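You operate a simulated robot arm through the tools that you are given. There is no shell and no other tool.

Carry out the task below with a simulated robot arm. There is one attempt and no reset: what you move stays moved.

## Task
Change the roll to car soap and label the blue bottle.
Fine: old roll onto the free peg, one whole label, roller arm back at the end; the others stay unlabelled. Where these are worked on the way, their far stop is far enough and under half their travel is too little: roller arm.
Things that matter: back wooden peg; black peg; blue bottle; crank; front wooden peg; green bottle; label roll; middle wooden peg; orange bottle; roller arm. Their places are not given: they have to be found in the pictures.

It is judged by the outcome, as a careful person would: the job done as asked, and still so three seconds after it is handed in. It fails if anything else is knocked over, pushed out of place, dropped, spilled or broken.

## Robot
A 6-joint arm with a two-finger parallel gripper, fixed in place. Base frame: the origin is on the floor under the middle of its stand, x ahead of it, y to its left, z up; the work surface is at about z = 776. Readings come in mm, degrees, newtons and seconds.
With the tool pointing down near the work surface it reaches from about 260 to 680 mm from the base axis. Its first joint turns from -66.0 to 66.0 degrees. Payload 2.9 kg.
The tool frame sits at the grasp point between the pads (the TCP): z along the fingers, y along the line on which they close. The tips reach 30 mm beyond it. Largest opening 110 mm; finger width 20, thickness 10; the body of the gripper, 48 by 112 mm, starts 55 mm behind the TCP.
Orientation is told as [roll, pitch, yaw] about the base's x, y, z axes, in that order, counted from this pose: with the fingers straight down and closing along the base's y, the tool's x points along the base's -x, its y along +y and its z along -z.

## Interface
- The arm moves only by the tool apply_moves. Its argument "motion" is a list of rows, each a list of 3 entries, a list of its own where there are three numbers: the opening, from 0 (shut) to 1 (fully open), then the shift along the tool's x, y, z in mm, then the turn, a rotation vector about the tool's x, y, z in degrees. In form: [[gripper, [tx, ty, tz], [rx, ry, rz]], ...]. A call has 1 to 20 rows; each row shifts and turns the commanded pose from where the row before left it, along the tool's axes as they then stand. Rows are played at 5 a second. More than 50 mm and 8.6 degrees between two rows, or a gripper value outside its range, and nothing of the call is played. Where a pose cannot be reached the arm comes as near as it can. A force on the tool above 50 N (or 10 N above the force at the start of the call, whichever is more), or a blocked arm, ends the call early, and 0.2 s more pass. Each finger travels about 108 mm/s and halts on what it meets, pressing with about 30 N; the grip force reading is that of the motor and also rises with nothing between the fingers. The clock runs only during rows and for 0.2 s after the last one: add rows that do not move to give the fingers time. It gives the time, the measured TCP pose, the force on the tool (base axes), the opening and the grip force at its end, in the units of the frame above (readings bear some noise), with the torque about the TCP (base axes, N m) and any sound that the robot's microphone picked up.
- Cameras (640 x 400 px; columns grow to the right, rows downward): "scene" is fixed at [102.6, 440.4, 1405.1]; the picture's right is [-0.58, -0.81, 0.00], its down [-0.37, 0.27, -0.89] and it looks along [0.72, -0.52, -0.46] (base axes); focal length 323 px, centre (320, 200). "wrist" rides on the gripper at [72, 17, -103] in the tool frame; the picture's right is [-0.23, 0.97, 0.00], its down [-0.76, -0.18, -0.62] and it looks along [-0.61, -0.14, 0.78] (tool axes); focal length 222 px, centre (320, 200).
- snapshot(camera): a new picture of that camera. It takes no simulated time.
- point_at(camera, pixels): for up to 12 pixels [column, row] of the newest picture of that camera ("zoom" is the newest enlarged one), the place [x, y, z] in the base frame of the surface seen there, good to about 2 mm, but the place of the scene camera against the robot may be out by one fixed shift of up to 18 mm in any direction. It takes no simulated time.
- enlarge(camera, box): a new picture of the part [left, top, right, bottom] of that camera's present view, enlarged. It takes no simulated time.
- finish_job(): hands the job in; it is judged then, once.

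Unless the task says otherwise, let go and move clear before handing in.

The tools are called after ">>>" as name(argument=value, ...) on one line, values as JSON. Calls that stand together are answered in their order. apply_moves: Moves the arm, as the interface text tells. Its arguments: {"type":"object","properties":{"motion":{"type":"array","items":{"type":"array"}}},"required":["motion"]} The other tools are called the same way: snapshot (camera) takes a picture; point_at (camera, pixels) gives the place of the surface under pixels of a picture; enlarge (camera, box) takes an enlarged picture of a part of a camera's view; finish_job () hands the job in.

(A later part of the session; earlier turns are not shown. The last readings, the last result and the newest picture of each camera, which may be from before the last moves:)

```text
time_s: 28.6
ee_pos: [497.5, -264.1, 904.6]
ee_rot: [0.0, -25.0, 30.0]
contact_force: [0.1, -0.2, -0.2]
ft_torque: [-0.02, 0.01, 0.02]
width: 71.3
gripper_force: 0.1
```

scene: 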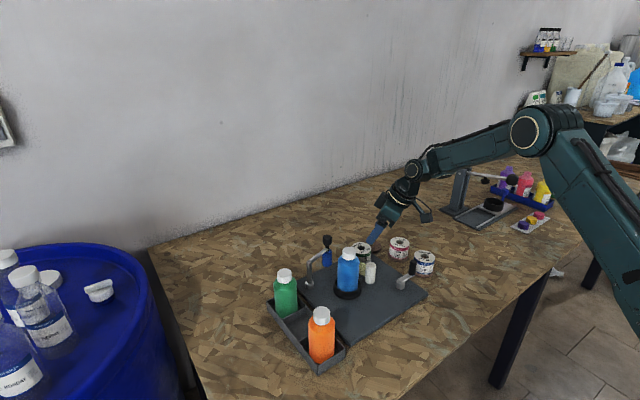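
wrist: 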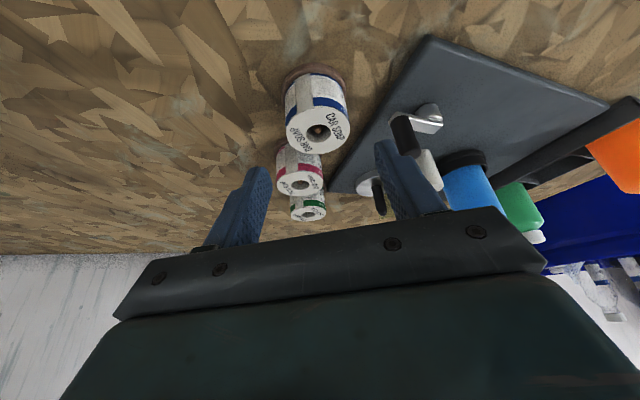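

The car roll centre is about (533.5,-245), almost exactly along the tool axis. I'll descend to the grasp and look.

>>> apply_moves(motion=[[0.65, [1.2, -1.3, 20], [0, 0, 0]], [0.65, [0, 0, 25], [0, 0, 0]], [0.65, [0, 0, 20], [0, 0, 0]], [0.65, [0, 0, 18], [0, 0, 0]], [0.65, [0, 0, 15.5], [0, 0, 0]], [0.65, [0, 0, 0], [0, 0, 0]]])

>>> enlarge(camera="wrist", box=[220, 70, 440, 250])

>>> apply_moves(motion=[[0.65, [0, 0, 0], [0, 0, 0]]])

```text
time_s: 30.0
ee_pos: [533.6, -245.9, 814.0]
ee_rot: [-0.1, -25.0, 30.0]
contact_force: [0.2, -0.8, -0.2]
ft_torque: [-0.02, -0.02, -0.01]
width: 71.4
gripper_force: 0.1
```

```text
2.22 times, centred on (330, 160) of wrist
```

zoom: 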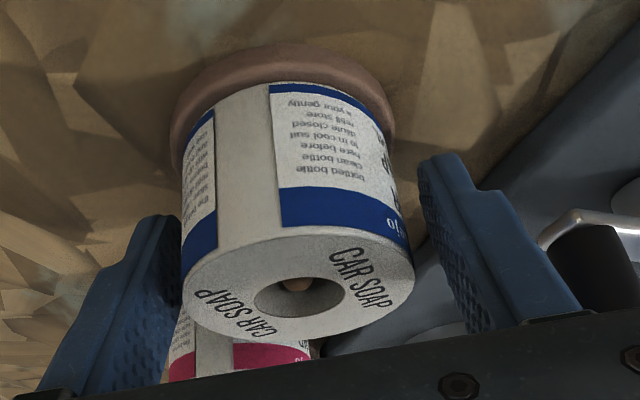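

```text
time_s: 30.4
ee_pos: [533.1, -244.8, 815.2]
ee_rot: [0.0, -24.9, 29.9]
contact_force: [0.0, -0.9, -0.6]
ft_torque: [-0.01, -0.01, 0.01]
width: 71.5
gripper_force: 0.1
```

The bore appears at column ≈320, row ≈204, so the roll is centred in the grip. I'll close on it and lift straight up.

>>> apply_moves(motion=[[0.55, [0, -0.5, 0], [0, 0, 0]], [0.45, [0, 0, 0], [0, 0, 0]], [0.4, [0, 0, 0], [0, 0, 0]], [0.4, [0, 0, 0], [0, 0, 0]]])

>>> apply_moves(motion=[[0.4, [-4.23, 0, -9.06], [0, 0, 0]], [0.4, [-4.23, 0, -9.06], [0, 0, 0]], [0.4, [-6.35, 0, -13.6], [0, 0, 0]], [0.4, [-6.35, 0, -13.6], [0, 0, 0]], [0.4, [-6.35, 0, -13.6], [0, 0, 0]], [0.4, [-6.35, 0, -13.6], [0, 0, 0]], [0.4, [-4.23, 0, -9.06], [0, 0, 0]], [0.4, [0, 0, 0], [0, 0, 0]]])

>>> snapshot(camera="wrist")

>>> snapshot(camera="scene")

```text
time_s: 31.4
ee_pos: [533.9, -246.0, 815.1]
ee_rot: [0.0, -25.1, 30.0]
contact_force: [1.4, -0.9, 2.4]
ft_torque: [-0.02, 0.03, 0.0]
width: 55.1
gripper_force: 29.9
```

```text
time_s: 33.2
ee_pos: [532.5, -246.0, 905.3]
ee_rot: [0.0, -25.0, 30.0]
contact_force: [0.2, 0.5, -0.3]
ft_torque: [0.0, -0.01, 0.0]
width: 55.1
gripper_force: 29.8
```

```text
taken
```

wrist: 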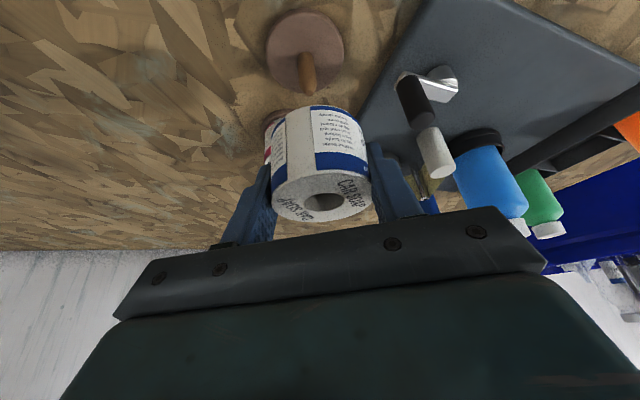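

```text
taken
```

scene: 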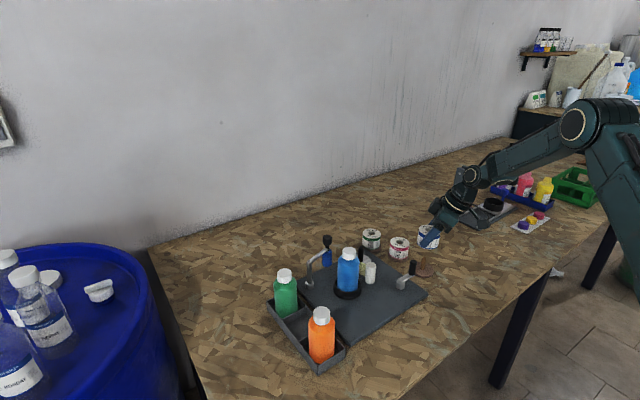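

The car soap roll is lifted clear at z≈905 and held at 55.1 mm. I'll carry it diagonally to above the black peg, staying high.

>>> apply_moves(motion=[[0.4, [-31.66, 12.5, 14.78], [0, 0, 0]], [0.4, [-31.66, 12.5, 14.78], [0, 0, 0]], [0.4, [-31.66, 12.5, 14.78], [0, 0, 0]], [0.4, [-31.66, 12.5, 14.78], [0, 0, 0]], [0.4, [-31.66, 12.5, 14.78], [0, 0, 0]], [0.4, [0, 0, 0], [0, 0, 0]]])

>>> snapshot(camera="wrist")

>>> enlarge(camera="scene", box=[290, 180, 450, 300])

>>> apply_moves(motion=[[0.4, [0, 0, 0], [0, 0, 0]]])

```text
time_s: 34.6
ee_pos: [652.3, -105.1, 902.6]
ee_rot: [0.0, -25.0, 29.9]
contact_force: [-0.4, 0.2, -1.1]
ft_torque: [0.02, -0.02, 0.04]
width: 55.4
gripper_force: 29.6
```

```text
taken
```

wrist: 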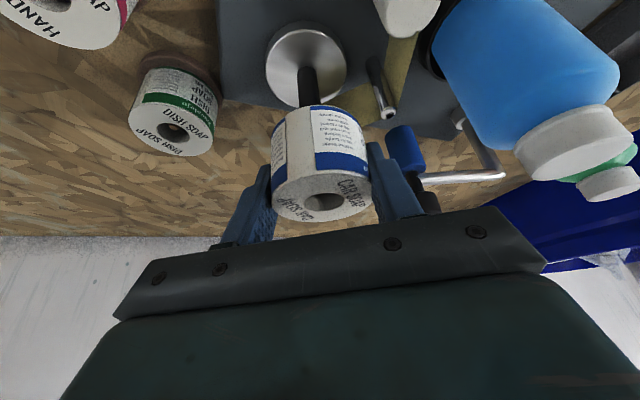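

```text
3.33 times, centred on (370, 240) of scene
```

zoom: 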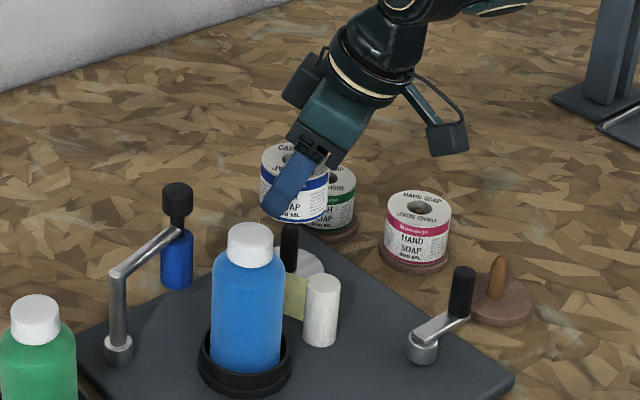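

```text
time_s: 35.0
ee_pos: [649.9, -105.6, 902.5]
ee_rot: [0.0, -24.9, 30.0]
contact_force: [-0.2, 0.3, -0.8]
ft_torque: [0.02, 0.02, -0.02]
width: 54.9
gripper_force: 29.7
```

>>> point_at(camera="wrist", pixels=[[273, 205], [371, 200], [303, 75], [306, 90], [308, 103], [267, 65], [346, 65], [304, 24], [298, 68], [316, 68], [324, 182], [326, 220]])

>>> point_at(camera="zoom", pixels=[[289, 230], [289, 250], [289, 265], [263, 200], [327, 205], [295, 218], [282, 250], [297, 250]])

>>> enlarge(camera="wrist", box=[240, 20, 440, 230])

```text
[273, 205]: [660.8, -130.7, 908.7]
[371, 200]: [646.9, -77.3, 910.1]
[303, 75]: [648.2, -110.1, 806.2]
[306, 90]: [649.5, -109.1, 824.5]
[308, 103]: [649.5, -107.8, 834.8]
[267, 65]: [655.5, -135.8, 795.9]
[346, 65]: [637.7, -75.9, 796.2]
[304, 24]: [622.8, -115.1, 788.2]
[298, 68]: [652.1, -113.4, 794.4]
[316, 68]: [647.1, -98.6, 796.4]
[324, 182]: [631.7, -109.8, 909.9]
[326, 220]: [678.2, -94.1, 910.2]
```

```text
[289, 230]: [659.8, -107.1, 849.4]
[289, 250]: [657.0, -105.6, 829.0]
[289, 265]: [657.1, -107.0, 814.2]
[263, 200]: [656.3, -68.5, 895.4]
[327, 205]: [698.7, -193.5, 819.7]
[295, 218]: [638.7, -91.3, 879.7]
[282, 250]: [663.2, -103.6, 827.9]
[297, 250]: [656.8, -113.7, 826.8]
```

```text
1.90 times, centred on (340, 125) of wrist
```

zoom: 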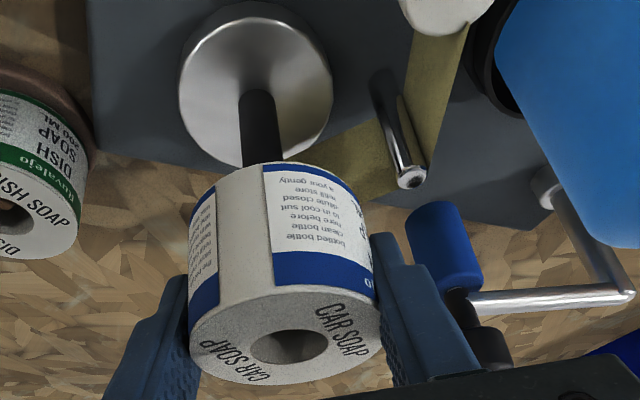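

The projection check shows the black peg and flange line up with the tool axis within about 1–2 mm, against 4–5 mm of bore clearance. I'll lower most of the way and watch the force.

>>> apply_moves(motion=[[0.4, [4.23, 0.3, 9.06], [0, 0, 0]], [0.4, [4.23, 0, 9.06], [0, 0, 0]], [0.4, [4.23, 0, 9.06], [0, 0, 0]], [0.4, [4.23, 0, 9.06], [0, 0, 0]], [0.4, [4.23, 0, 9.06], [0, 0, 0]], [0.4, [0, 0, 0], [0, 0, 0]]])

>>> snapshot(camera="wrist")

>>> enlarge(camera="scene", box=[310, 200, 430, 290])

```text
time_s: 36.4
ee_pos: [652.3, -104.2, 854.4]
ee_rot: [0.0, -25.0, 30.0]
contact_force: [-0.2, 0.5, -0.7]
ft_torque: [-0.04, 0.01, 0.0]
width: 55.0
gripper_force: 31.0
```

```text
taken
```

wrist: 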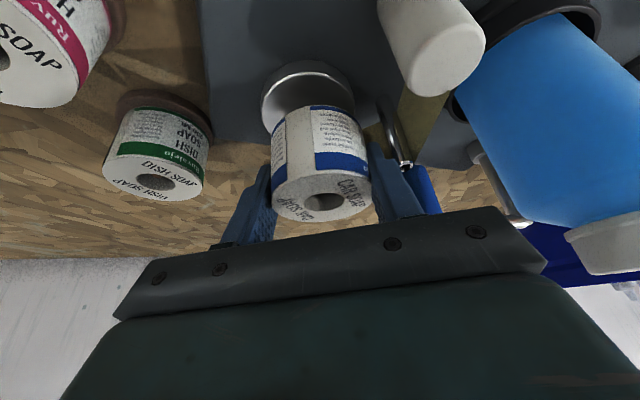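

```text
4.44 times, centred on (370, 245) of scene
```

zoom: 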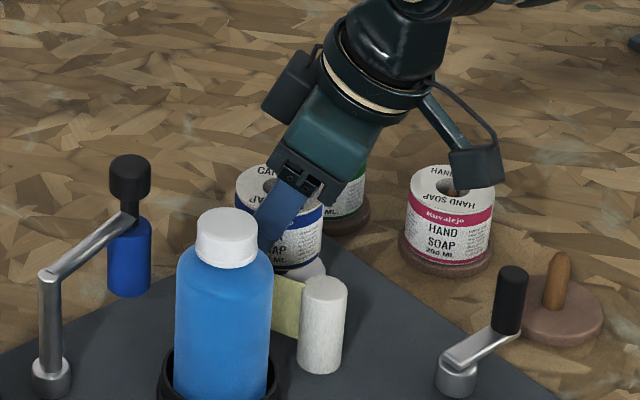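

The peg has entered the bore with no side force at z≈854. I'll lower the remaining ~20 mm in small steps until it seats on the flange.

>>> apply_moves(motion=[[0.4, [2.12, 0, 4.53], [0, 0, 0]], [0.4, [2.12, 0, 4.53], [0, 0, 0]], [0.4, [1.69, 0, 3.62], [0, 0, 0]], [0.4, [0.85, 0, 1.81], [0, 0, 0]], [0.4, [0, 0, 0], [0, 0, 0]]])

>>> apply_moves(motion=[[0.4, [0.63, 0, 1.36], [0, 0, 0]], [0.4, [0, 0, 0], [0, 0, 0]]])

>>> snapshot(camera="wrist")

```text
time_s: 37.6
ee_pos: [653.5, -104.2, 839.1]
ee_rot: [0.1, -25.0, 30.0]
contact_force: [0.1, 0.3, -0.5]
ft_torque: [-0.01, -0.02, -0.01]
width: 55.0
gripper_force: 30.5
```

```text
time_s: 38.2
ee_pos: [653.0, -104.2, 839.2]
ee_rot: [0.0, -25.0, 30.0]
contact_force: [0.0, 0.1, -1.0]
ft_torque: [0.01, -0.02, 0.01]
width: 55.0
gripper_force: 30.3
```

```text
taken
```

wrist: 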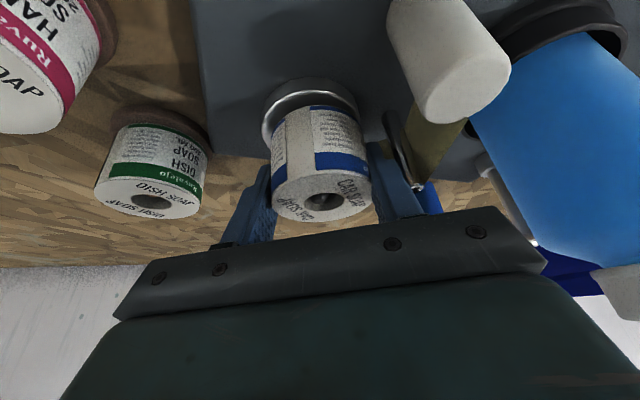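

There's no seating force yet at z≈838. I'll keep stepping down 1.5 mm at a time and watch the force.

>>> apply_moves(motion=[[0.4, [0.63, 0, 1.36], [0, 0, 0]], [0.4, [0, 0, 0], [0, 0, 0]]])

>>> apply_moves(motion=[[0.4, [0.63, 0, 1.36], [0, 0, 0]], [0.4, [0, 0, 0], [0, 0, 0]]])

>>> apply_moves(motion=[[0.4, [0.42, 0, 0.9], [0, 0, 0]], [0.4, [0, 0, 0], [0, 0, 0]]])

```text
time_s: 38.8
ee_pos: [652.4, -103.9, 837.4]
ee_rot: [0.0, -24.9, 30.1]
contact_force: [-0.1, -0.1, -0.6]
ft_torque: [0.02, 0.0, 0.0]
width: 55.0
gripper_force: 30.1
```

```text
time_s: 39.4
ee_pos: [653.1, -102.9, 834.8]
ee_rot: [0.0, -25.0, 30.1]
contact_force: [0.3, -0.2, -1.1]
ft_torque: [-0.01, 0.02, 0.0]
width: 55.0
gripper_force: 30.0
```

```text
time_s: 40.0
ee_pos: [652.4, -103.5, 834.6]
ee_rot: [0.0, -25.1, 30.1]
contact_force: [0.7, 0.3, -1.9]
ft_torque: [0.0, 0.0, -0.02]
width: 55.1
gripper_force: 30.3
```

>>> apply_moves(motion=[[0.4, [0.42, 0, 0.9], [0, 0, 0]], [0.4, [0, 0, 0], [0, 0, 0]]])

>>> apply_moves(motion=[[0.4, [0.42, 0, 0.9], [0, 0, 0]], [0.4, [0, 0, 0], [0, 0, 0]]])

```text
time_s: 40.6
ee_pos: [652.8, -105.1, 832.6]
ee_rot: [0.1, -24.9, 30.0]
contact_force: [-0.9, 1.3, 3.4]
ft_torque: [0.06, 0.12, 0.0]
width: 54.6
gripper_force: 29.8
```

```text
time_s: 41.2
ee_pos: [654.1, -104.2, 832.7]
ee_rot: [0.0, -25.1, 30.0]
contact_force: [-2.5, 2.5, 11.0]
ft_torque: [0.14, 0.34, -0.06]
width: 54.9
gripper_force: 29.9
```

The upward force of 11 N shows the car roll is seated on the flange. I'll ease off, open just enough to stay clear of the peel pin, and withdraw.

>>> apply_moves(motion=[[0.4, [-0.42, 0, -0.9], [0, 0, 0]], [0.52, [0, 0, 0], [0, 0, 0]], [0.59, [0, 0, 0], [0, 0, 0]], [0.59, [0, 0, 0], [0, 0, 0]]])

>>> snapshot(camera="wrist")

```text
time_s: 42.2
ee_pos: [652.9, -105.7, 832.7]
ee_rot: [0.1, -25.0, 30.0]
contact_force: [-1.0, -0.6, -0.5]
ft_torque: [0.0, -0.02, 0.01]
width: 64.7
gripper_force: 0.1
```

```text
taken
```

wrist: 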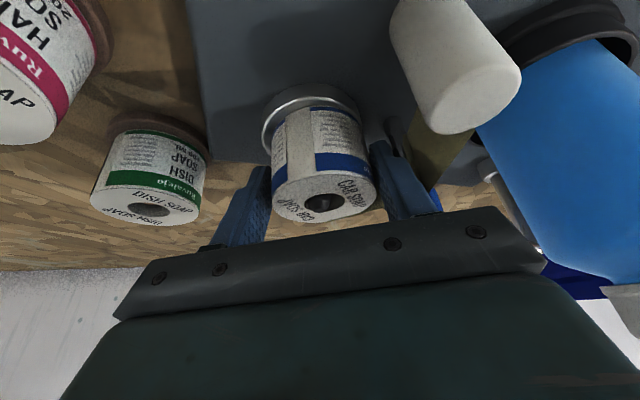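

The fingers are free of the roll with no contact force. I'll withdraw slowly along the tool axis, then rise and look.

>>> apply_moves(motion=[[0.59, [0, 0, -8], [0, 0, 0]], [0.59, [0, 0, -12], [0, 0, 0]], [0.59, [0, 0, -15], [0, 0, 0]], [0.59, [0, 0, -25], [0, 0, 0]], [0.59, [0, 0, -25], [0, 0, 0]], [0.59, [0, 0, -25], [0, 0, 0]], [0.59, [0, 0, -30], [0, 0, 0]], [0.59, [0, 0, 0], [0, 0, 0]]])

>>> snapshot(camera="wrist")

>>> enlarge(camera="scene", box=[290, 200, 450, 310])

```text
time_s: 44.0
ee_pos: [601.1, -132.0, 958.7]
ee_rot: [0.0, -25.0, 29.9]
contact_force: [-0.2, 0.9, 0.4]
ft_torque: [-0.03, 0.02, 0.02]
width: 64.6
gripper_force: 0.0
```

```text
taken
```

wrist: 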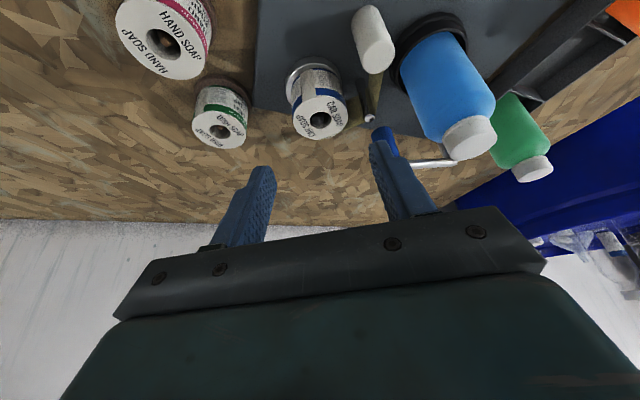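

```text
3.64 times, centred on (370, 255) of scene
```

zoom: 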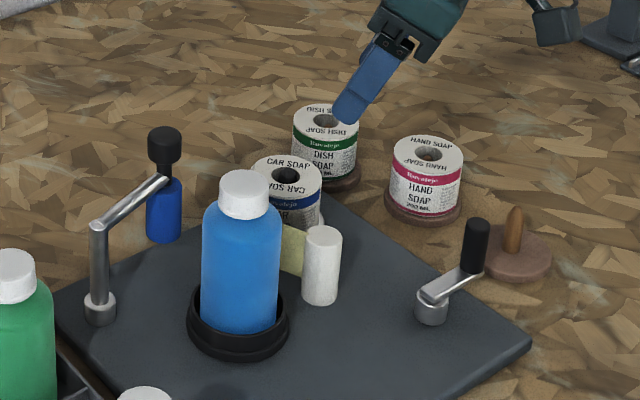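

The car soap roll is now on the black peg and the dish soap is on the back peg. I'll rise, reduce the tilt, and move to look closely at the roller arm's knob.

>>> apply_moves(motion=[[0.5, [-4.45, 0, -25.1], [0, 0, 0]], [0.5, [-4.45, 0, -25.1], [0, 0, 0]], [0.5, [0, 0, 0], [0, 7.5, 0]], [0.5, [0, 0, 0], [0, 7.5, 0]], [0.5, [0, 0, 0], [1.3, 0, 7.4]], [0.5, [0, 0, 0], [1.3, 0, 7.4]], [0.5, [-6.9, 27.1, 1.2], [0, 0, 0]], [0.5, [-6.9, 27.1, 1.2], [0, 0, 0]], [0.5, [-6.9, 27.1, 1.2], [0, 0, 0]], [0.5, [-6.9, 27.1, 1.2], [0, 0, 0]], [0.5, [0, 0, 0], [0, 0, 0]]])

>>> snapshot(camera="wrist")

```text
time_s: 46.4
ee_pos: [589.4, -27.7, 1007.9]
ee_rot: [0.0, -10.1, 15.0]
contact_force: [-0.5, 0.3, 0.0]
ft_torque: [0.02, -0.04, 0.0]
width: 55.1
gripper_force: 0.0
```

```text
taken
```

wrist: 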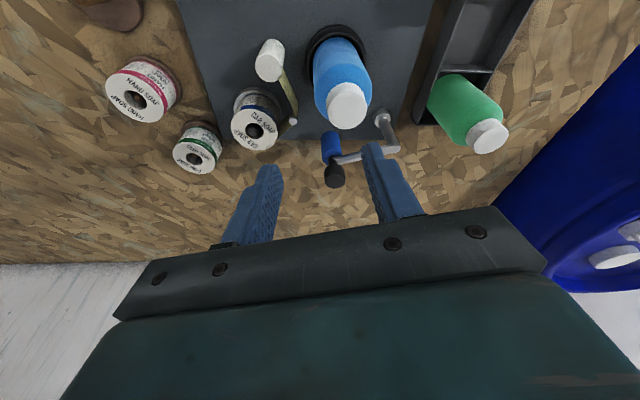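

>>> enlarge(camera="wrist", box=[220, 20, 420, 200])

>>> enlarge(camera="scene", box=[290, 220, 390, 300])

```text
2.22 times, centred on (320, 110) of wrist
```

zoom: 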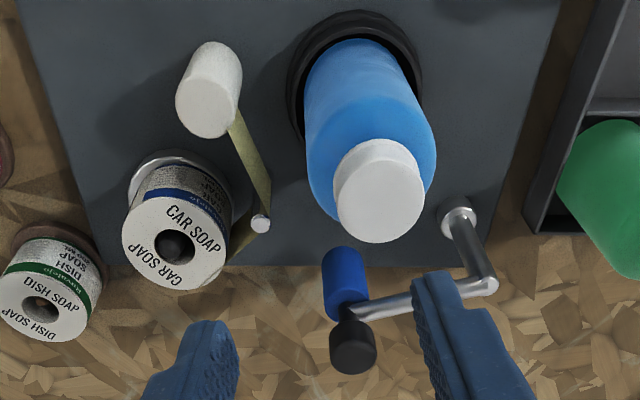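

```text
5.00 times, centred on (340, 260) of scene
```

zoom: 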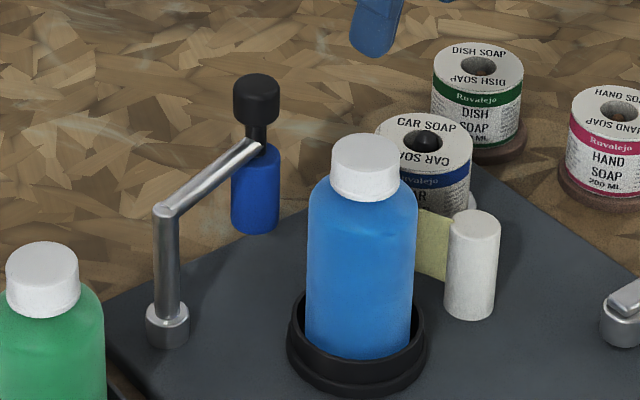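

The scene zoom shows the black knob (256,98) on a neck above the arm bar and the blue roller beneath, with the post's pivot at (167,325). I'll measure the heights and positions.

>>> point_at(camera="zoom", pixels=[[256, 78], [256, 100], [256, 120], [256, 133], [234, 100], [279, 100], [210, 175], [164, 210], [168, 260], [168, 330], [256, 160], [256, 225]])

>>> point_at(camera="wrist", pixels=[[335, 172], [335, 183], [325, 173], [345, 173], [332, 163], [341, 158], [355, 155], [395, 149], [380, 118], [331, 145], [347, 105], [325, 140]])

```text
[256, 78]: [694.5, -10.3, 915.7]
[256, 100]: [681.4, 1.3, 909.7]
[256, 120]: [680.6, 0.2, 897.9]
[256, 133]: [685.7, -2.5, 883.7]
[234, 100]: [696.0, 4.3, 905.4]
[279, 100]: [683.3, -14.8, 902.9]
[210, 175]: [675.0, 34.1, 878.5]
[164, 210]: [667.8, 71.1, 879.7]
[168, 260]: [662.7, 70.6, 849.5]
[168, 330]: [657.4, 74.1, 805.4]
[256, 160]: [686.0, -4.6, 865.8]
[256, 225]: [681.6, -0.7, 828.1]
```

```text
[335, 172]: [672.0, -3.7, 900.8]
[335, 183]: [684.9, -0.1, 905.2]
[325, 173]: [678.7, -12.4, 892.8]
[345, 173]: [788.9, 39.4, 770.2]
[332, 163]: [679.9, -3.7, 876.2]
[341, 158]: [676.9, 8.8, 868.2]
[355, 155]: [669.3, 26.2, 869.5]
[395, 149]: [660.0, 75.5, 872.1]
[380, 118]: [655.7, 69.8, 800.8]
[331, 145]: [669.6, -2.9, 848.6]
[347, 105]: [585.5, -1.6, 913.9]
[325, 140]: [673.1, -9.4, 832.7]
```

The knob is about 22 mm wide around (681,-2), z≈887–907, with the bar top at z≈872 and the pivot post near (659,75). I'll move above the knob at yaw 25° and check the alignment.

>>> apply_moves(motion=[[0.45, [0, 0, 0], [-0.87, 0, -4.92]], [0.45, [0, 0, 0], [-0.87, 0, -4.92]], [0.45, [-30.8, -5.1, 5.4], [0, 0, 0]], [0.45, [-30.8, -5.1, 5.4], [0, 0, 0]], [0.45, [-30.8, -5.1, 5.4], [0, 0, 0]], [0.45, [0, 0, 0], [0, 0, 0]]])

>>> apply_moves(motion=[[0.45, [0, 0, 0], [0, 0, 0]]])

>>> snapshot(camera="wrist")

```text
time_s: 47.8
ee_pos: [681.3, -1.5, 1008.1]
ee_rot: [0.0, -9.9, 25.0]
contact_force: [0.1, -0.3, -0.6]
ft_torque: [0.0, 0.01, 0.01]
width: 49.6
gripper_force: 0.0
```

```text
time_s: 48.2
ee_pos: [682.6, -1.8, 1008.6]
ee_rot: [0.0, -10.0, 25.1]
contact_force: [-0.5, 0.2, 0.2]
ft_torque: [-0.03, 0.0, 0.0]
width: 49.5
gripper_force: 0.0
```

```text
taken
```

wrist: 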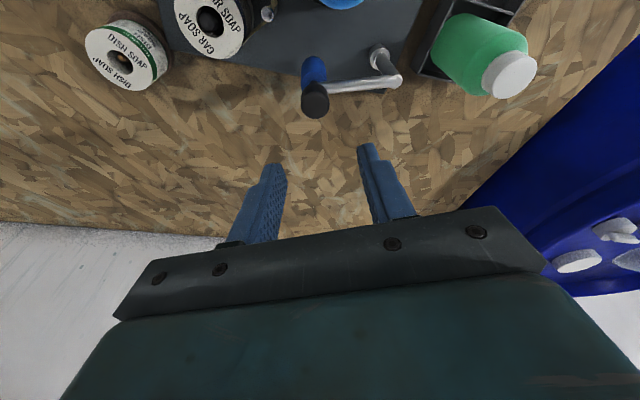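

The tool is above the knob, whose top shows near (316,103). I'll enlarge for precise points.

>>> enlarge(camera="wrist", box=[260, 30, 420, 140])

```text
3.64 times, centred on (340, 85) of wrist
```

zoom: 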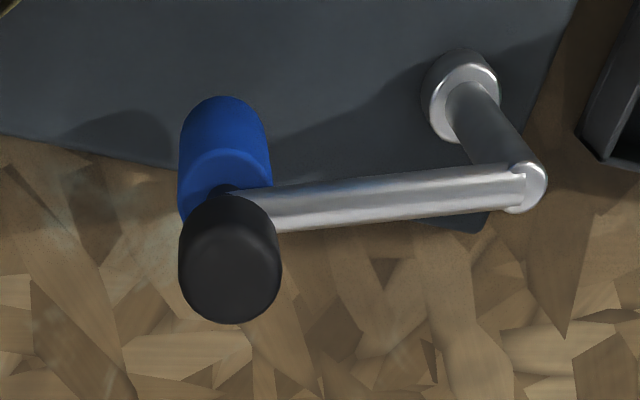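

>>> point_at(camera="zoom", pixels=[[232, 270], [190, 275], [273, 275], [232, 235], [232, 312], [225, 205], [215, 165], [330, 205], [450, 190], [530, 185], [460, 80], [270, 210]])

```text
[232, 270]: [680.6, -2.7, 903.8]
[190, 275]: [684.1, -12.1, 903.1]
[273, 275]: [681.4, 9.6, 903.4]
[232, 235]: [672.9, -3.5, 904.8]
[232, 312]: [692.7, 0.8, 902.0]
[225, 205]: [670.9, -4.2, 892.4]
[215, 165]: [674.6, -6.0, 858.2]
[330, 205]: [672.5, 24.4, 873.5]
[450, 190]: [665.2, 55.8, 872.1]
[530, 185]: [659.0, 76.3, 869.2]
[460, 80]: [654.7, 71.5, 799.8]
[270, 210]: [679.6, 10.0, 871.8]
```

The knob centre is (682.6,-1.4) and the tool is at (682,-1.6), so they are well aligned. I'll descend vertically around the knob to z≈912.

>>> apply_moves(motion=[[0.45, [3.48, 0, 19.7], [0, 0, 0]], [0.45, [3.48, 0, 19.7], [0, 0, 0]], [0.45, [3.48, 0, 19.7], [0, 0, 0]], [0.45, [3.13, 0, 17.7], [0, 0, 0]], [0.45, [3.13, 0, 17.7], [0, 0, 0]], [0.45, [0, 0, 0], [0, 0, 0]]])

>>> snapshot(camera="wrist")

>>> enlarge(camera="scene", box=[280, 200, 400, 300])

```text
time_s: 49.6
ee_pos: [681.4, -1.7, 911.6]
ee_rot: [0.0, -10.0, 25.0]
contact_force: [-0.5, 0.7, -0.3]
ft_torque: [0.01, 0.01, -0.02]
width: 49.5
gripper_force: 0.1
```

```text
taken
```

wrist: 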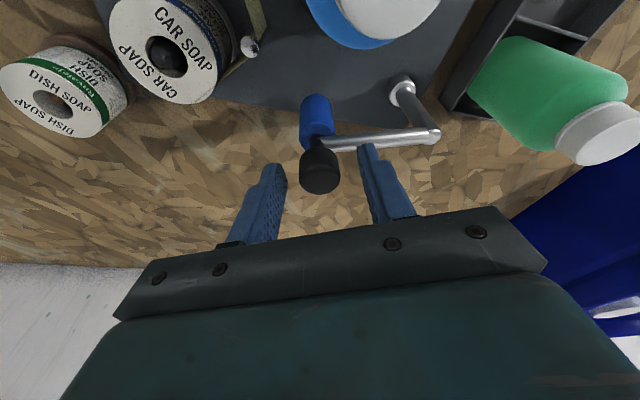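

```text
4.00 times, centred on (340, 250) of scene
```

zoom: 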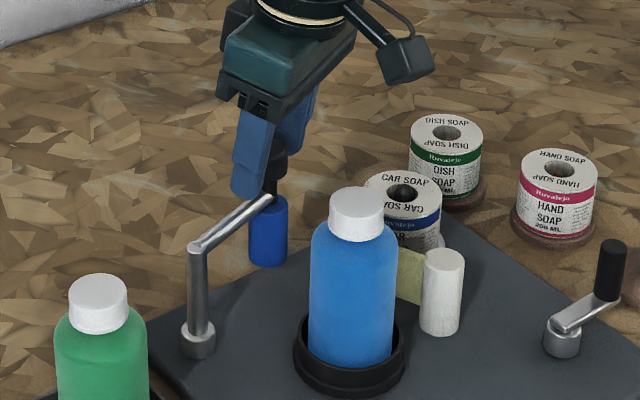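

The fingers straddle the knob at (318,170) and stay above the bar. I'll close on it.

>>> apply_moves(motion=[[0.3, [0, 0, 0], [0, 0, 0]], [0.15, [0, 0, 0], [0, 0, 0]], [0.1, [0, 0, 0], [0, 0, 0]], [0.1, [0, 0, 0], [0, 0, 0]]])

>>> snapshot(camera="wrist")

```text
time_s: 50.6
ee_pos: [679.6, -2.6, 913.5]
ee_rot: [0.1, -10.0, 24.8]
contact_force: [2.9, -2.9, -2.3]
ft_torque: [-0.01, -0.23, -0.1]
width: 25.6
gripper_force: 44.6
```

```text
taken
```

wrist: 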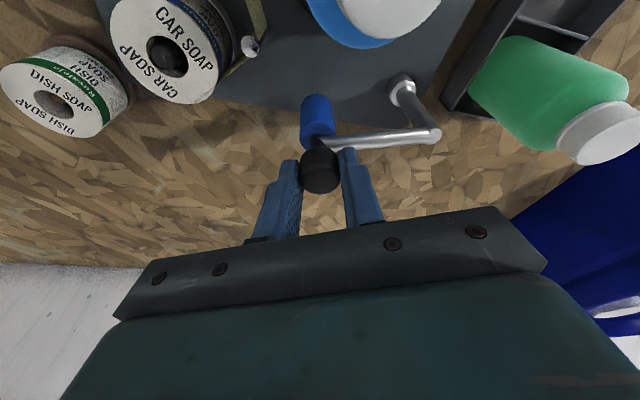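

The knob is gripped at 25.6 mm. I'll swing it along its arc towards the bottle, starting with the first 16° to see whether the arm follows.

>>> apply_moves(motion=[[0.1, [5.45, 0.97, -0.96], [0.434, 0, 2.46]], [0.1, [5.41, 1.11, -0.955], [0.434, 0, 2.46]], [0.1, [5.39, 1.26, -0.95], [0.434, 0, 2.46]], [0.1, [5.36, 1.39, -0.947], [0.434, 0, 2.46]], [0.1, [0, 0, 0], [0, 0, 0]]])

>>> snapshot(camera="wrist")

>>> enlarge(camera="scene", box=[280, 200, 400, 300])

```text
time_s: 51.8
ee_pos: [658.1, -5.6, 912.5]
ee_rot: [0.0, -10.0, 14.9]
contact_force: [5.0, -7.3, -1.2]
ft_torque: [-0.06, -0.4, -0.29]
width: 25.7
gripper_force: 44.9
```

```text
taken
```

wrist: 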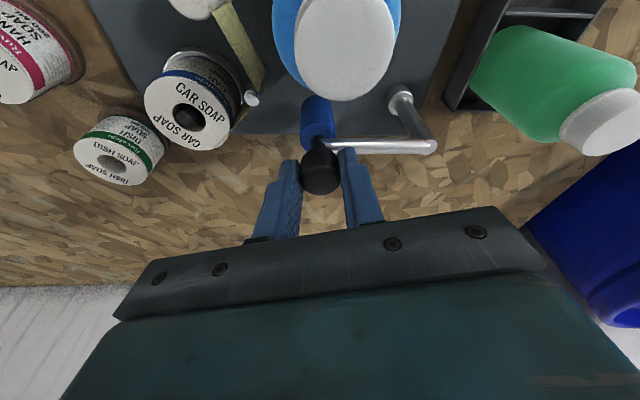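

```text
4.00 times, centred on (340, 250) of scene
```

zoom: 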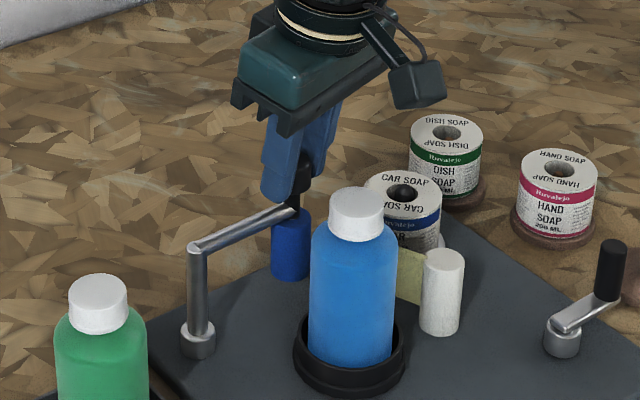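

The arm follows the grip with only a few newtons of resistance. I'll continue along the arc in two short batches, watching for the bottle contact.

>>> apply_moves(motion=[[0.1, [5.32, 1.1, -0.94], [0.434, 0, 2.46]], [0.1, [5.27, 1.3, -0.93], [0.434, 0, 2.46]], [0.1, [5.22, 1.5, -0.92], [0.434, 0, 2.46]], [0.1, [0, 0, 0], [0, 0, 0]]])

>>> snapshot(camera="wrist")

>>> enlarge(camera="scene", box=[280, 200, 400, 300])

```text
time_s: 52.8
ee_pos: [641.3, -5.2, 912.8]
ee_rot: [0.1, -10.1, 7.6]
contact_force: [0.8, 0.5, 1.9]
ft_torque: [-0.08, 0.5, -0.17]
width: 25.5
gripper_force: 45.2
```

```text
taken
```

wrist: 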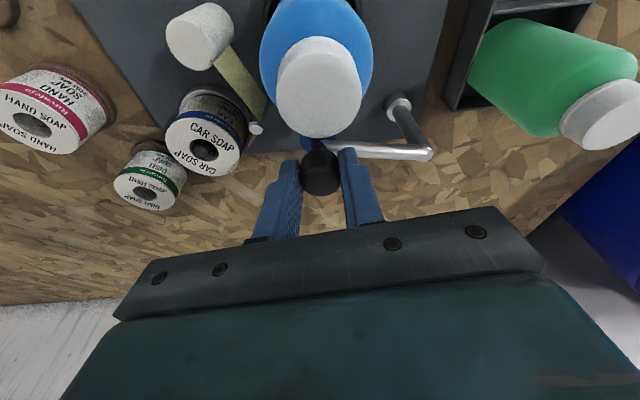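

```text
4.00 times, centred on (340, 250) of scene
```

zoom: 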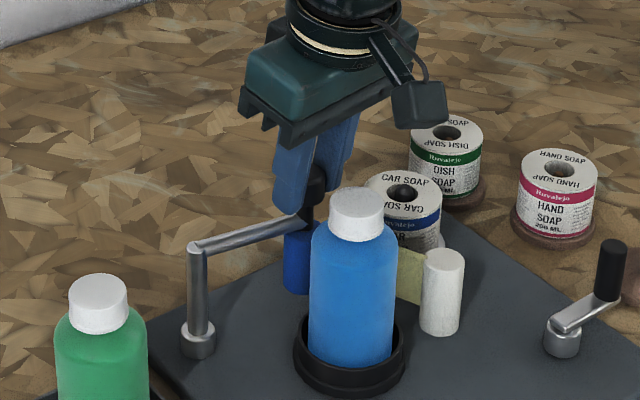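

The arm has moved about 28° with a small force. I'll advance in short steps towards the bottle and check the reaction.

>>> apply_moves(motion=[[0.1, [5.18, 1.95, -0.915], [0.434, 0, 2.46]], [0.1, [2.56, 1.0, -0.45], [0.217, 0, 1.23]], [0.1, [0, 0, 0], [0, 0, 0]]])

>>> enlarge(camera="wrist", box=[200, 0, 460, 220])

>>> enlarge(camera="scene", box=[300, 220, 380, 300])

```text
time_s: 53.6
ee_pos: [633.0, -2.3, 912.7]
ee_rot: [0.0, -10.1, 3.8]
contact_force: [2.5, 7.5, 4.2]
ft_torque: [0.14, -0.15, -0.1]
width: 25.5
gripper_force: 45.1
```

```text
1.82 times, centred on (330, 110) of wrist
```

zoom: 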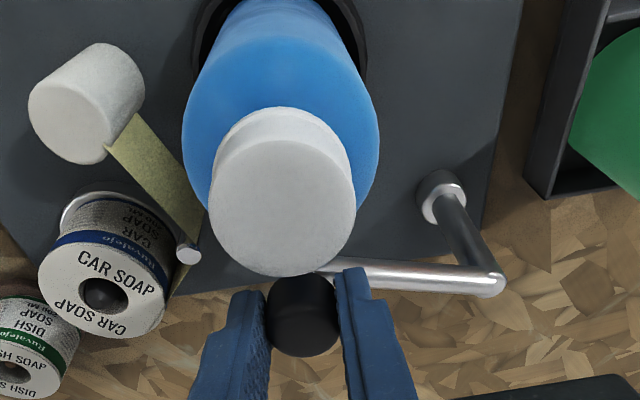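

```text
5.00 times, centred on (340, 260) of scene
```

zoom: 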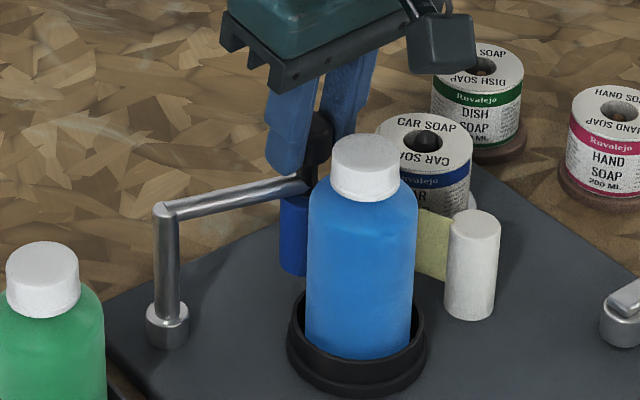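

The force is (2.5,7.5,4.2), mostly a small radial mismatch, and the roller looks nearly at the bottle. I'll correct slightly towards the pivot and advance 2° at a time.

>>> apply_moves(motion=[[0.1, [2.5, 1.9, -0.45], [0.217, 0, 1.23]], [0.1, [0, 0, 0], [0, 0, 0]]])

>>> apply_moves(motion=[[0.1, [2.5, 1.2, -0.45], [0.217, 0, 1.23]], [0.1, [0, 0, 0], [0, 0, 0]]])

>>> enlarge(camera="wrist", box=[200, 0, 460, 220])

>>> enlarge(camera="scene", box=[300, 220, 380, 300])

```text
time_s: 54.2
ee_pos: [630.4, -1.6, 913.7]
ee_rot: [0.0, -10.0, 2.4]
contact_force: [1.5, 3.1, 6.8]
ft_torque: [0.03, -0.47, -0.19]
width: 25.5
gripper_force: 45.1
```

```text
time_s: 54.8
ee_pos: [629.6, -1.2, 914.1]
ee_rot: [0.0, -10.0, 1.2]
contact_force: [0.7, -0.1, 7.1]
ft_torque: [0.01, -0.42, -0.22]
width: 25.2
gripper_force: 45.0
```

```text
1.82 times, centred on (330, 110) of wrist
```

zoom: 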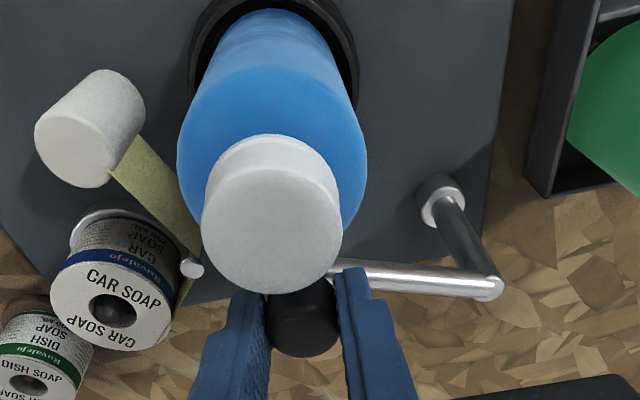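

```text
5.00 times, centred on (340, 260) of scene
```

zoom: 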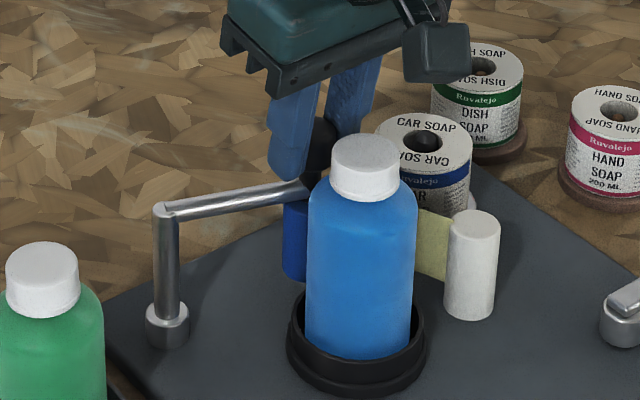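

The knob is at about (629.6,-1.2), some 43 mm from the bottle's axis, so contact should come within a few millimetres. I'll advance in smaller steps.

>>> apply_moves(motion=[[0.1, [1.6, 0.8, -0.1], [0.13, 0, 0.73]], [0.1, [0, 0, 0], [0, 0, 0]]])

>>> apply_moves(motion=[[0.1, [1.6, 0.8, -0.28], [0.13, 0, 0.73]], [0.1, [0, 0, 0], [0, 0, 0]]])

>>> apply_moves(motion=[[0.1, [1.6, 0.8, -0.28], [0.13, 0, 0.73]], [0.1, [0, 0, 0], [0, 0, 0]]])

>>> enlarge(camera="scene", box=[300, 220, 380, 300])

>>> snapshot(camera="wrist")

```text
time_s: 55.4
ee_pos: [627.6, 0.6, 913.1]
ee_rot: [0.0, -10.0, 0.4]
contact_force: [-2.3, -7.1, 8.7]
ft_torque: [-0.13, -0.51, -0.23]
width: 25.3
gripper_force: 44.9
```

```text
time_s: 56.0
ee_pos: [624.6, 0.4, 912.2]
ee_rot: [0.0, -10.1, -0.3]
contact_force: [0.6, -5.3, 11.4]
ft_torque: [-0.1, 0.23, -0.15]
width: 25.1
gripper_force: 45.0
```

```text
time_s: 56.6
ee_pos: [623.1, 2.1, 914.5]
ee_rot: [0.0, -10.2, -1.0]
contact_force: [1.3, -6.1, 8.9]
ft_torque: [-0.21, -0.9, -0.13]
width: 25.5
gripper_force: 44.8
```

```text
5.00 times, centred on (340, 260) of scene
```

zoom: 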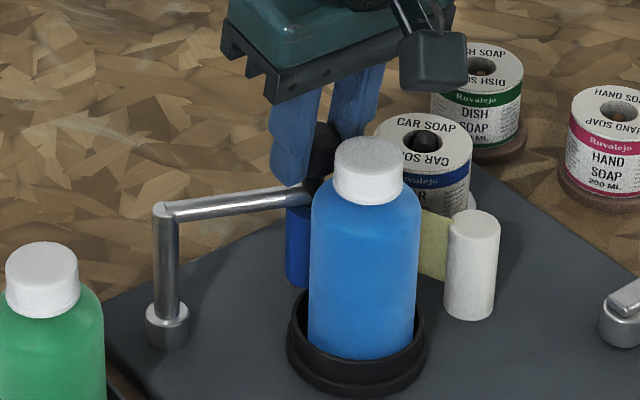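

```text
taken
```

wrist: 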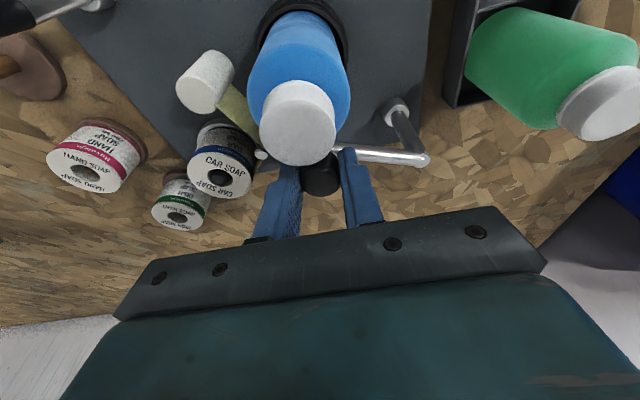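

The scene zoom shows the bottle's cap moved about 4 zoomed pixels (roughly 2 mm), so the roller has met the bottle. I'll measure the bottle's position now against before and inspect closely before doing anything else.

>>> enlarge(camera="wrist", box=[220, 0, 440, 200])

>>> point_at(camera="wrist", pixels=[[297, 128], [262, 128], [335, 128], [297, 95], [297, 163], [320, 175], [420, 158], [395, 105]])

```text
2.00 times, centred on (330, 100) of wrist
```

zoom: 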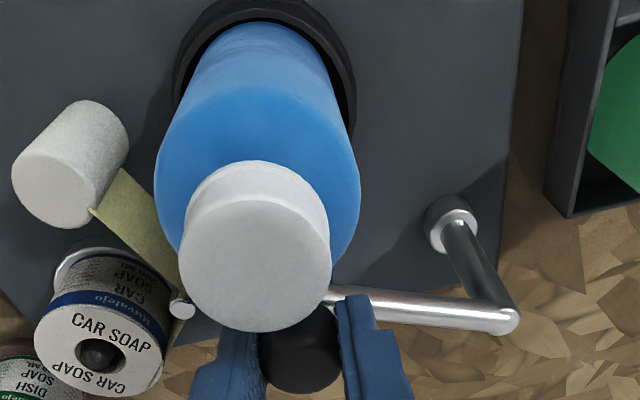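

```text
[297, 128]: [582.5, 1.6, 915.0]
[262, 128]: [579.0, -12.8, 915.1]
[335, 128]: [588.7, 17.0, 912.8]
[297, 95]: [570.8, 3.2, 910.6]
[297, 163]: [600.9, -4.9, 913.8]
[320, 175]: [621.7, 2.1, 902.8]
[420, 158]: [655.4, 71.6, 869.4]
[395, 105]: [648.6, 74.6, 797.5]
```

The bottle still sits squarely in its cup, shifted about 2 mm by the roller. I'll ease the roller back 1 mm to take the pressure off, then open and see whether the arm stays put.

>>> apply_moves(motion=[[0.1, [-1.1, -0.5, 0], [0, 0, 0]], [0.25, [0, 0, 0], [0, 0, 0]], [0.36, [0, 0, 0], [0, 0, 0]], [0.36, [0, 0, 0], [0, 0, 0]]])

>>> snapshot(camera="wrist")

>>> enlarge(camera="scene", box=[300, 220, 380, 300])

```text
time_s: 57.6
ee_pos: [623.5, 1.8, 912.5]
ee_rot: [0.0, -10.0, -1.0]
contact_force: [-0.1, 0.1, 0.7]
ft_torque: [-0.03, -0.02, 0.01]
width: 39.5
gripper_force: 0.1
```

```text
taken
```

wrist: 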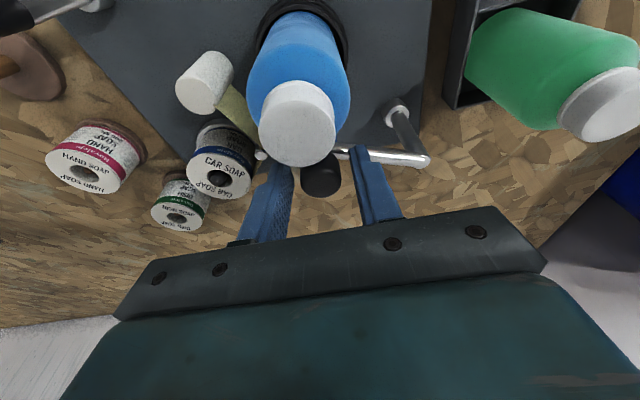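

```text
5.00 times, centred on (340, 260) of scene
```

zoom: 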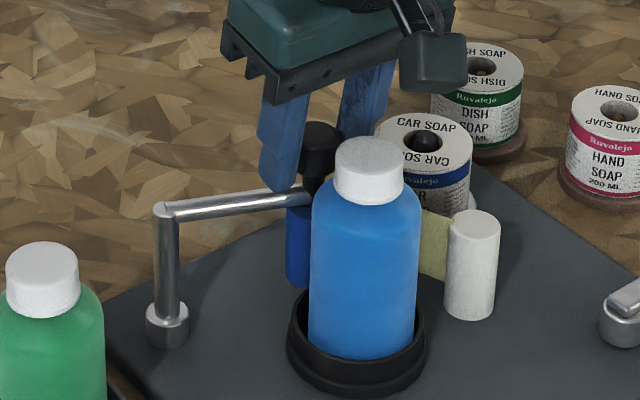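

The arm holds its position after release, with the knob at zoom (318,140) and the roller against the bottle. I'll rise clear and then go and inspect the crank.

>>> apply_moves(motion=[[0.36, [-3.48, 0, -19.7], [0, 0, 0]], [0.36, [-3.48, 0, -19.7], [0, 0, 0]], [0.36, [-5.2, 0, -29.5], [0, 0, 0]], [0.36, [-5.2, 0, -29.5], [0, 0, 0]], [0.36, [0, 0, 0], [0, 0, 0]]])

>>> enlarge(camera="scene", box=[300, 220, 440, 310])

>>> snapshot(camera="wrist")

```text
time_s: 58.8
ee_pos: [625.2, 1.8, 1014.0]
ee_rot: [-0.1, -10.1, -1.0]
contact_force: [-0.1, -0.6, -0.4]
ft_torque: [0.01, -0.03, 0.02]
width: 39.8
gripper_force: 0.0
```

```text
4.44 times, centred on (370, 265) of scene
```

zoom: 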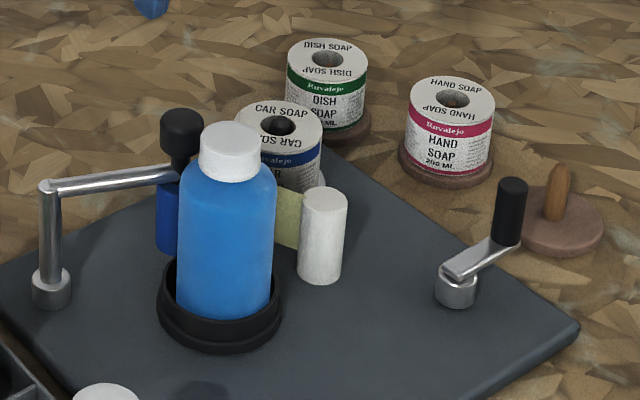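

```text
taken
```

wrist: 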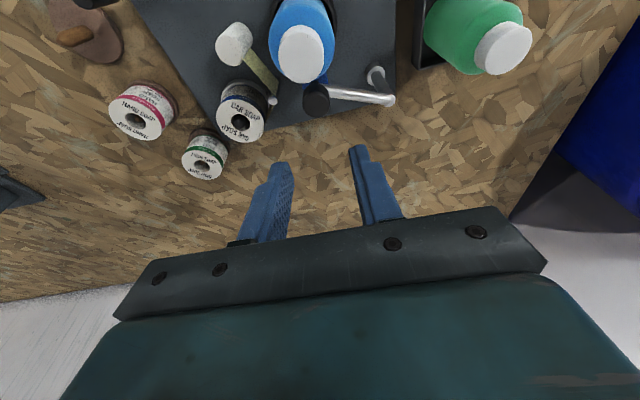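

The roller is in contact behind the bottle and everything stands. I'll straighten the tool and move over the crank to look at it closely.

>>> apply_moves(motion=[[0.36, [0, 0, 0], [0, 5, 0]], [0.36, [0, 0, 0], [0, 5, 0]], [0.36, [0, 0, 0], [0, 0, -1]], [0.36, [32, -32, 0], [0, 0, 0]], [0.36, [32, -32, 0], [0, 0, 0]], [0.36, [32, -32, 0], [0, 0, 0]], [0.36, [32, -32, 0], [0, 0, 0]], [0.36, [32, -32, 0], [0, 0, 0]], [0.36, [0, 0, 0], [0, 0, 0]]])

>>> snapshot(camera="wrist")

```text
time_s: 60.8
ee_pos: [468.5, -158.0, 1014.5]
ee_rot: [0.0, 0.0, 0.1]
contact_force: [-0.1, 0.1, 0.5]
ft_torque: [0.03, 0.0, 0.02]
width: 39.7
gripper_force: 0.1
```

```text
taken
```

wrist: 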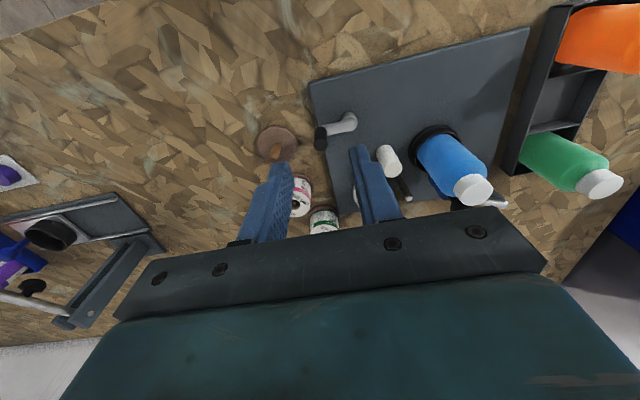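

>>> enlarge(camera="wrist", box=[280, 70, 430, 170])

>>> enlarge(camera="scene", box=[370, 240, 450, 300])

```text
4.00 times, centred on (355, 120) of wrist
```

zoom: 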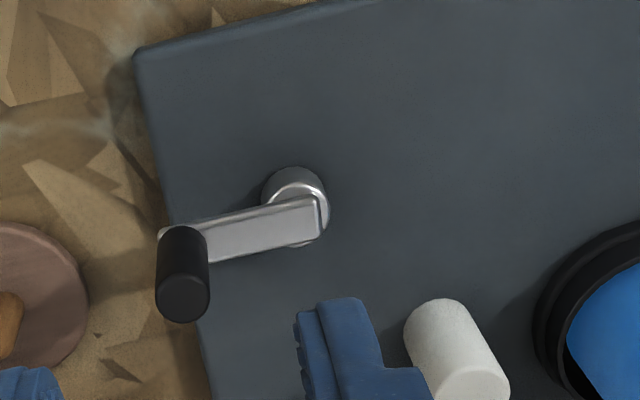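

```text
6.67 times, centred on (410, 270) of scene
```

zoom: 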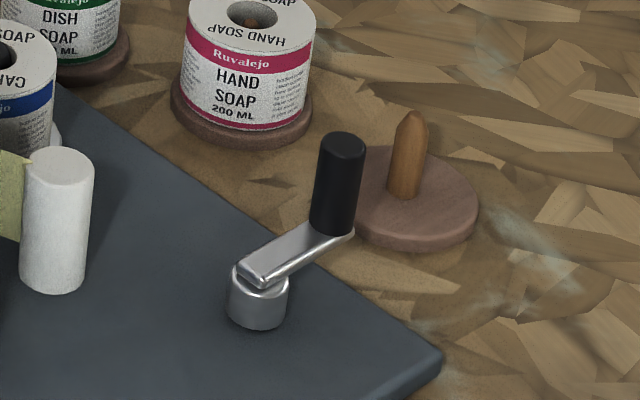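

No arrow is marked on the crank. The handle top is at about wrist (320,144) and the boss at (349,121), so I'll measure both from the wrist view and the scene zoom.

>>> point_at(camera="wrist", pixels=[[320.5, 144], [315, 143], [326, 143], [320, 149], [320.5, 137], [330, 131], [340, 128], [350, 125], [348, 117], [355, 128], [342, 117], [352, 116]])

>>> point_at(camera="zoom", pixels=[[343, 148], [325, 148], [362, 150], [335, 190], [335, 225], [260, 265], [258, 285], [258, 305], [232, 295], [286, 295], [245, 270], [280, 265]])

```text
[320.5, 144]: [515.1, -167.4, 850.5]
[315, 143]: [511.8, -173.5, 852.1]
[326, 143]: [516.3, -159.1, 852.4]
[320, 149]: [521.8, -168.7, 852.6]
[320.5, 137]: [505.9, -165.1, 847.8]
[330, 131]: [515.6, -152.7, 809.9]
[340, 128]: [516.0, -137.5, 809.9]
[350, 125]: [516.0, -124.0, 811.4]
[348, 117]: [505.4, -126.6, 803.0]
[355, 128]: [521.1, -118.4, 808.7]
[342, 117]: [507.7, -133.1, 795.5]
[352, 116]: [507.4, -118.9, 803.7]
```

```text
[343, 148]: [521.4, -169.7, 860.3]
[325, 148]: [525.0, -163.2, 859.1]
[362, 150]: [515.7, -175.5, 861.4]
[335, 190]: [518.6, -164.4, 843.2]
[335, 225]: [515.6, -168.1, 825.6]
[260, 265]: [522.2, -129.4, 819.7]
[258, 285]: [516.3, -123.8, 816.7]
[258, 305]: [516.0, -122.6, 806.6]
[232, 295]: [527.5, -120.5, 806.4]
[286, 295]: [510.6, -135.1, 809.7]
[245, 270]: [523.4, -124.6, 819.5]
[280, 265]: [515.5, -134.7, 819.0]
```

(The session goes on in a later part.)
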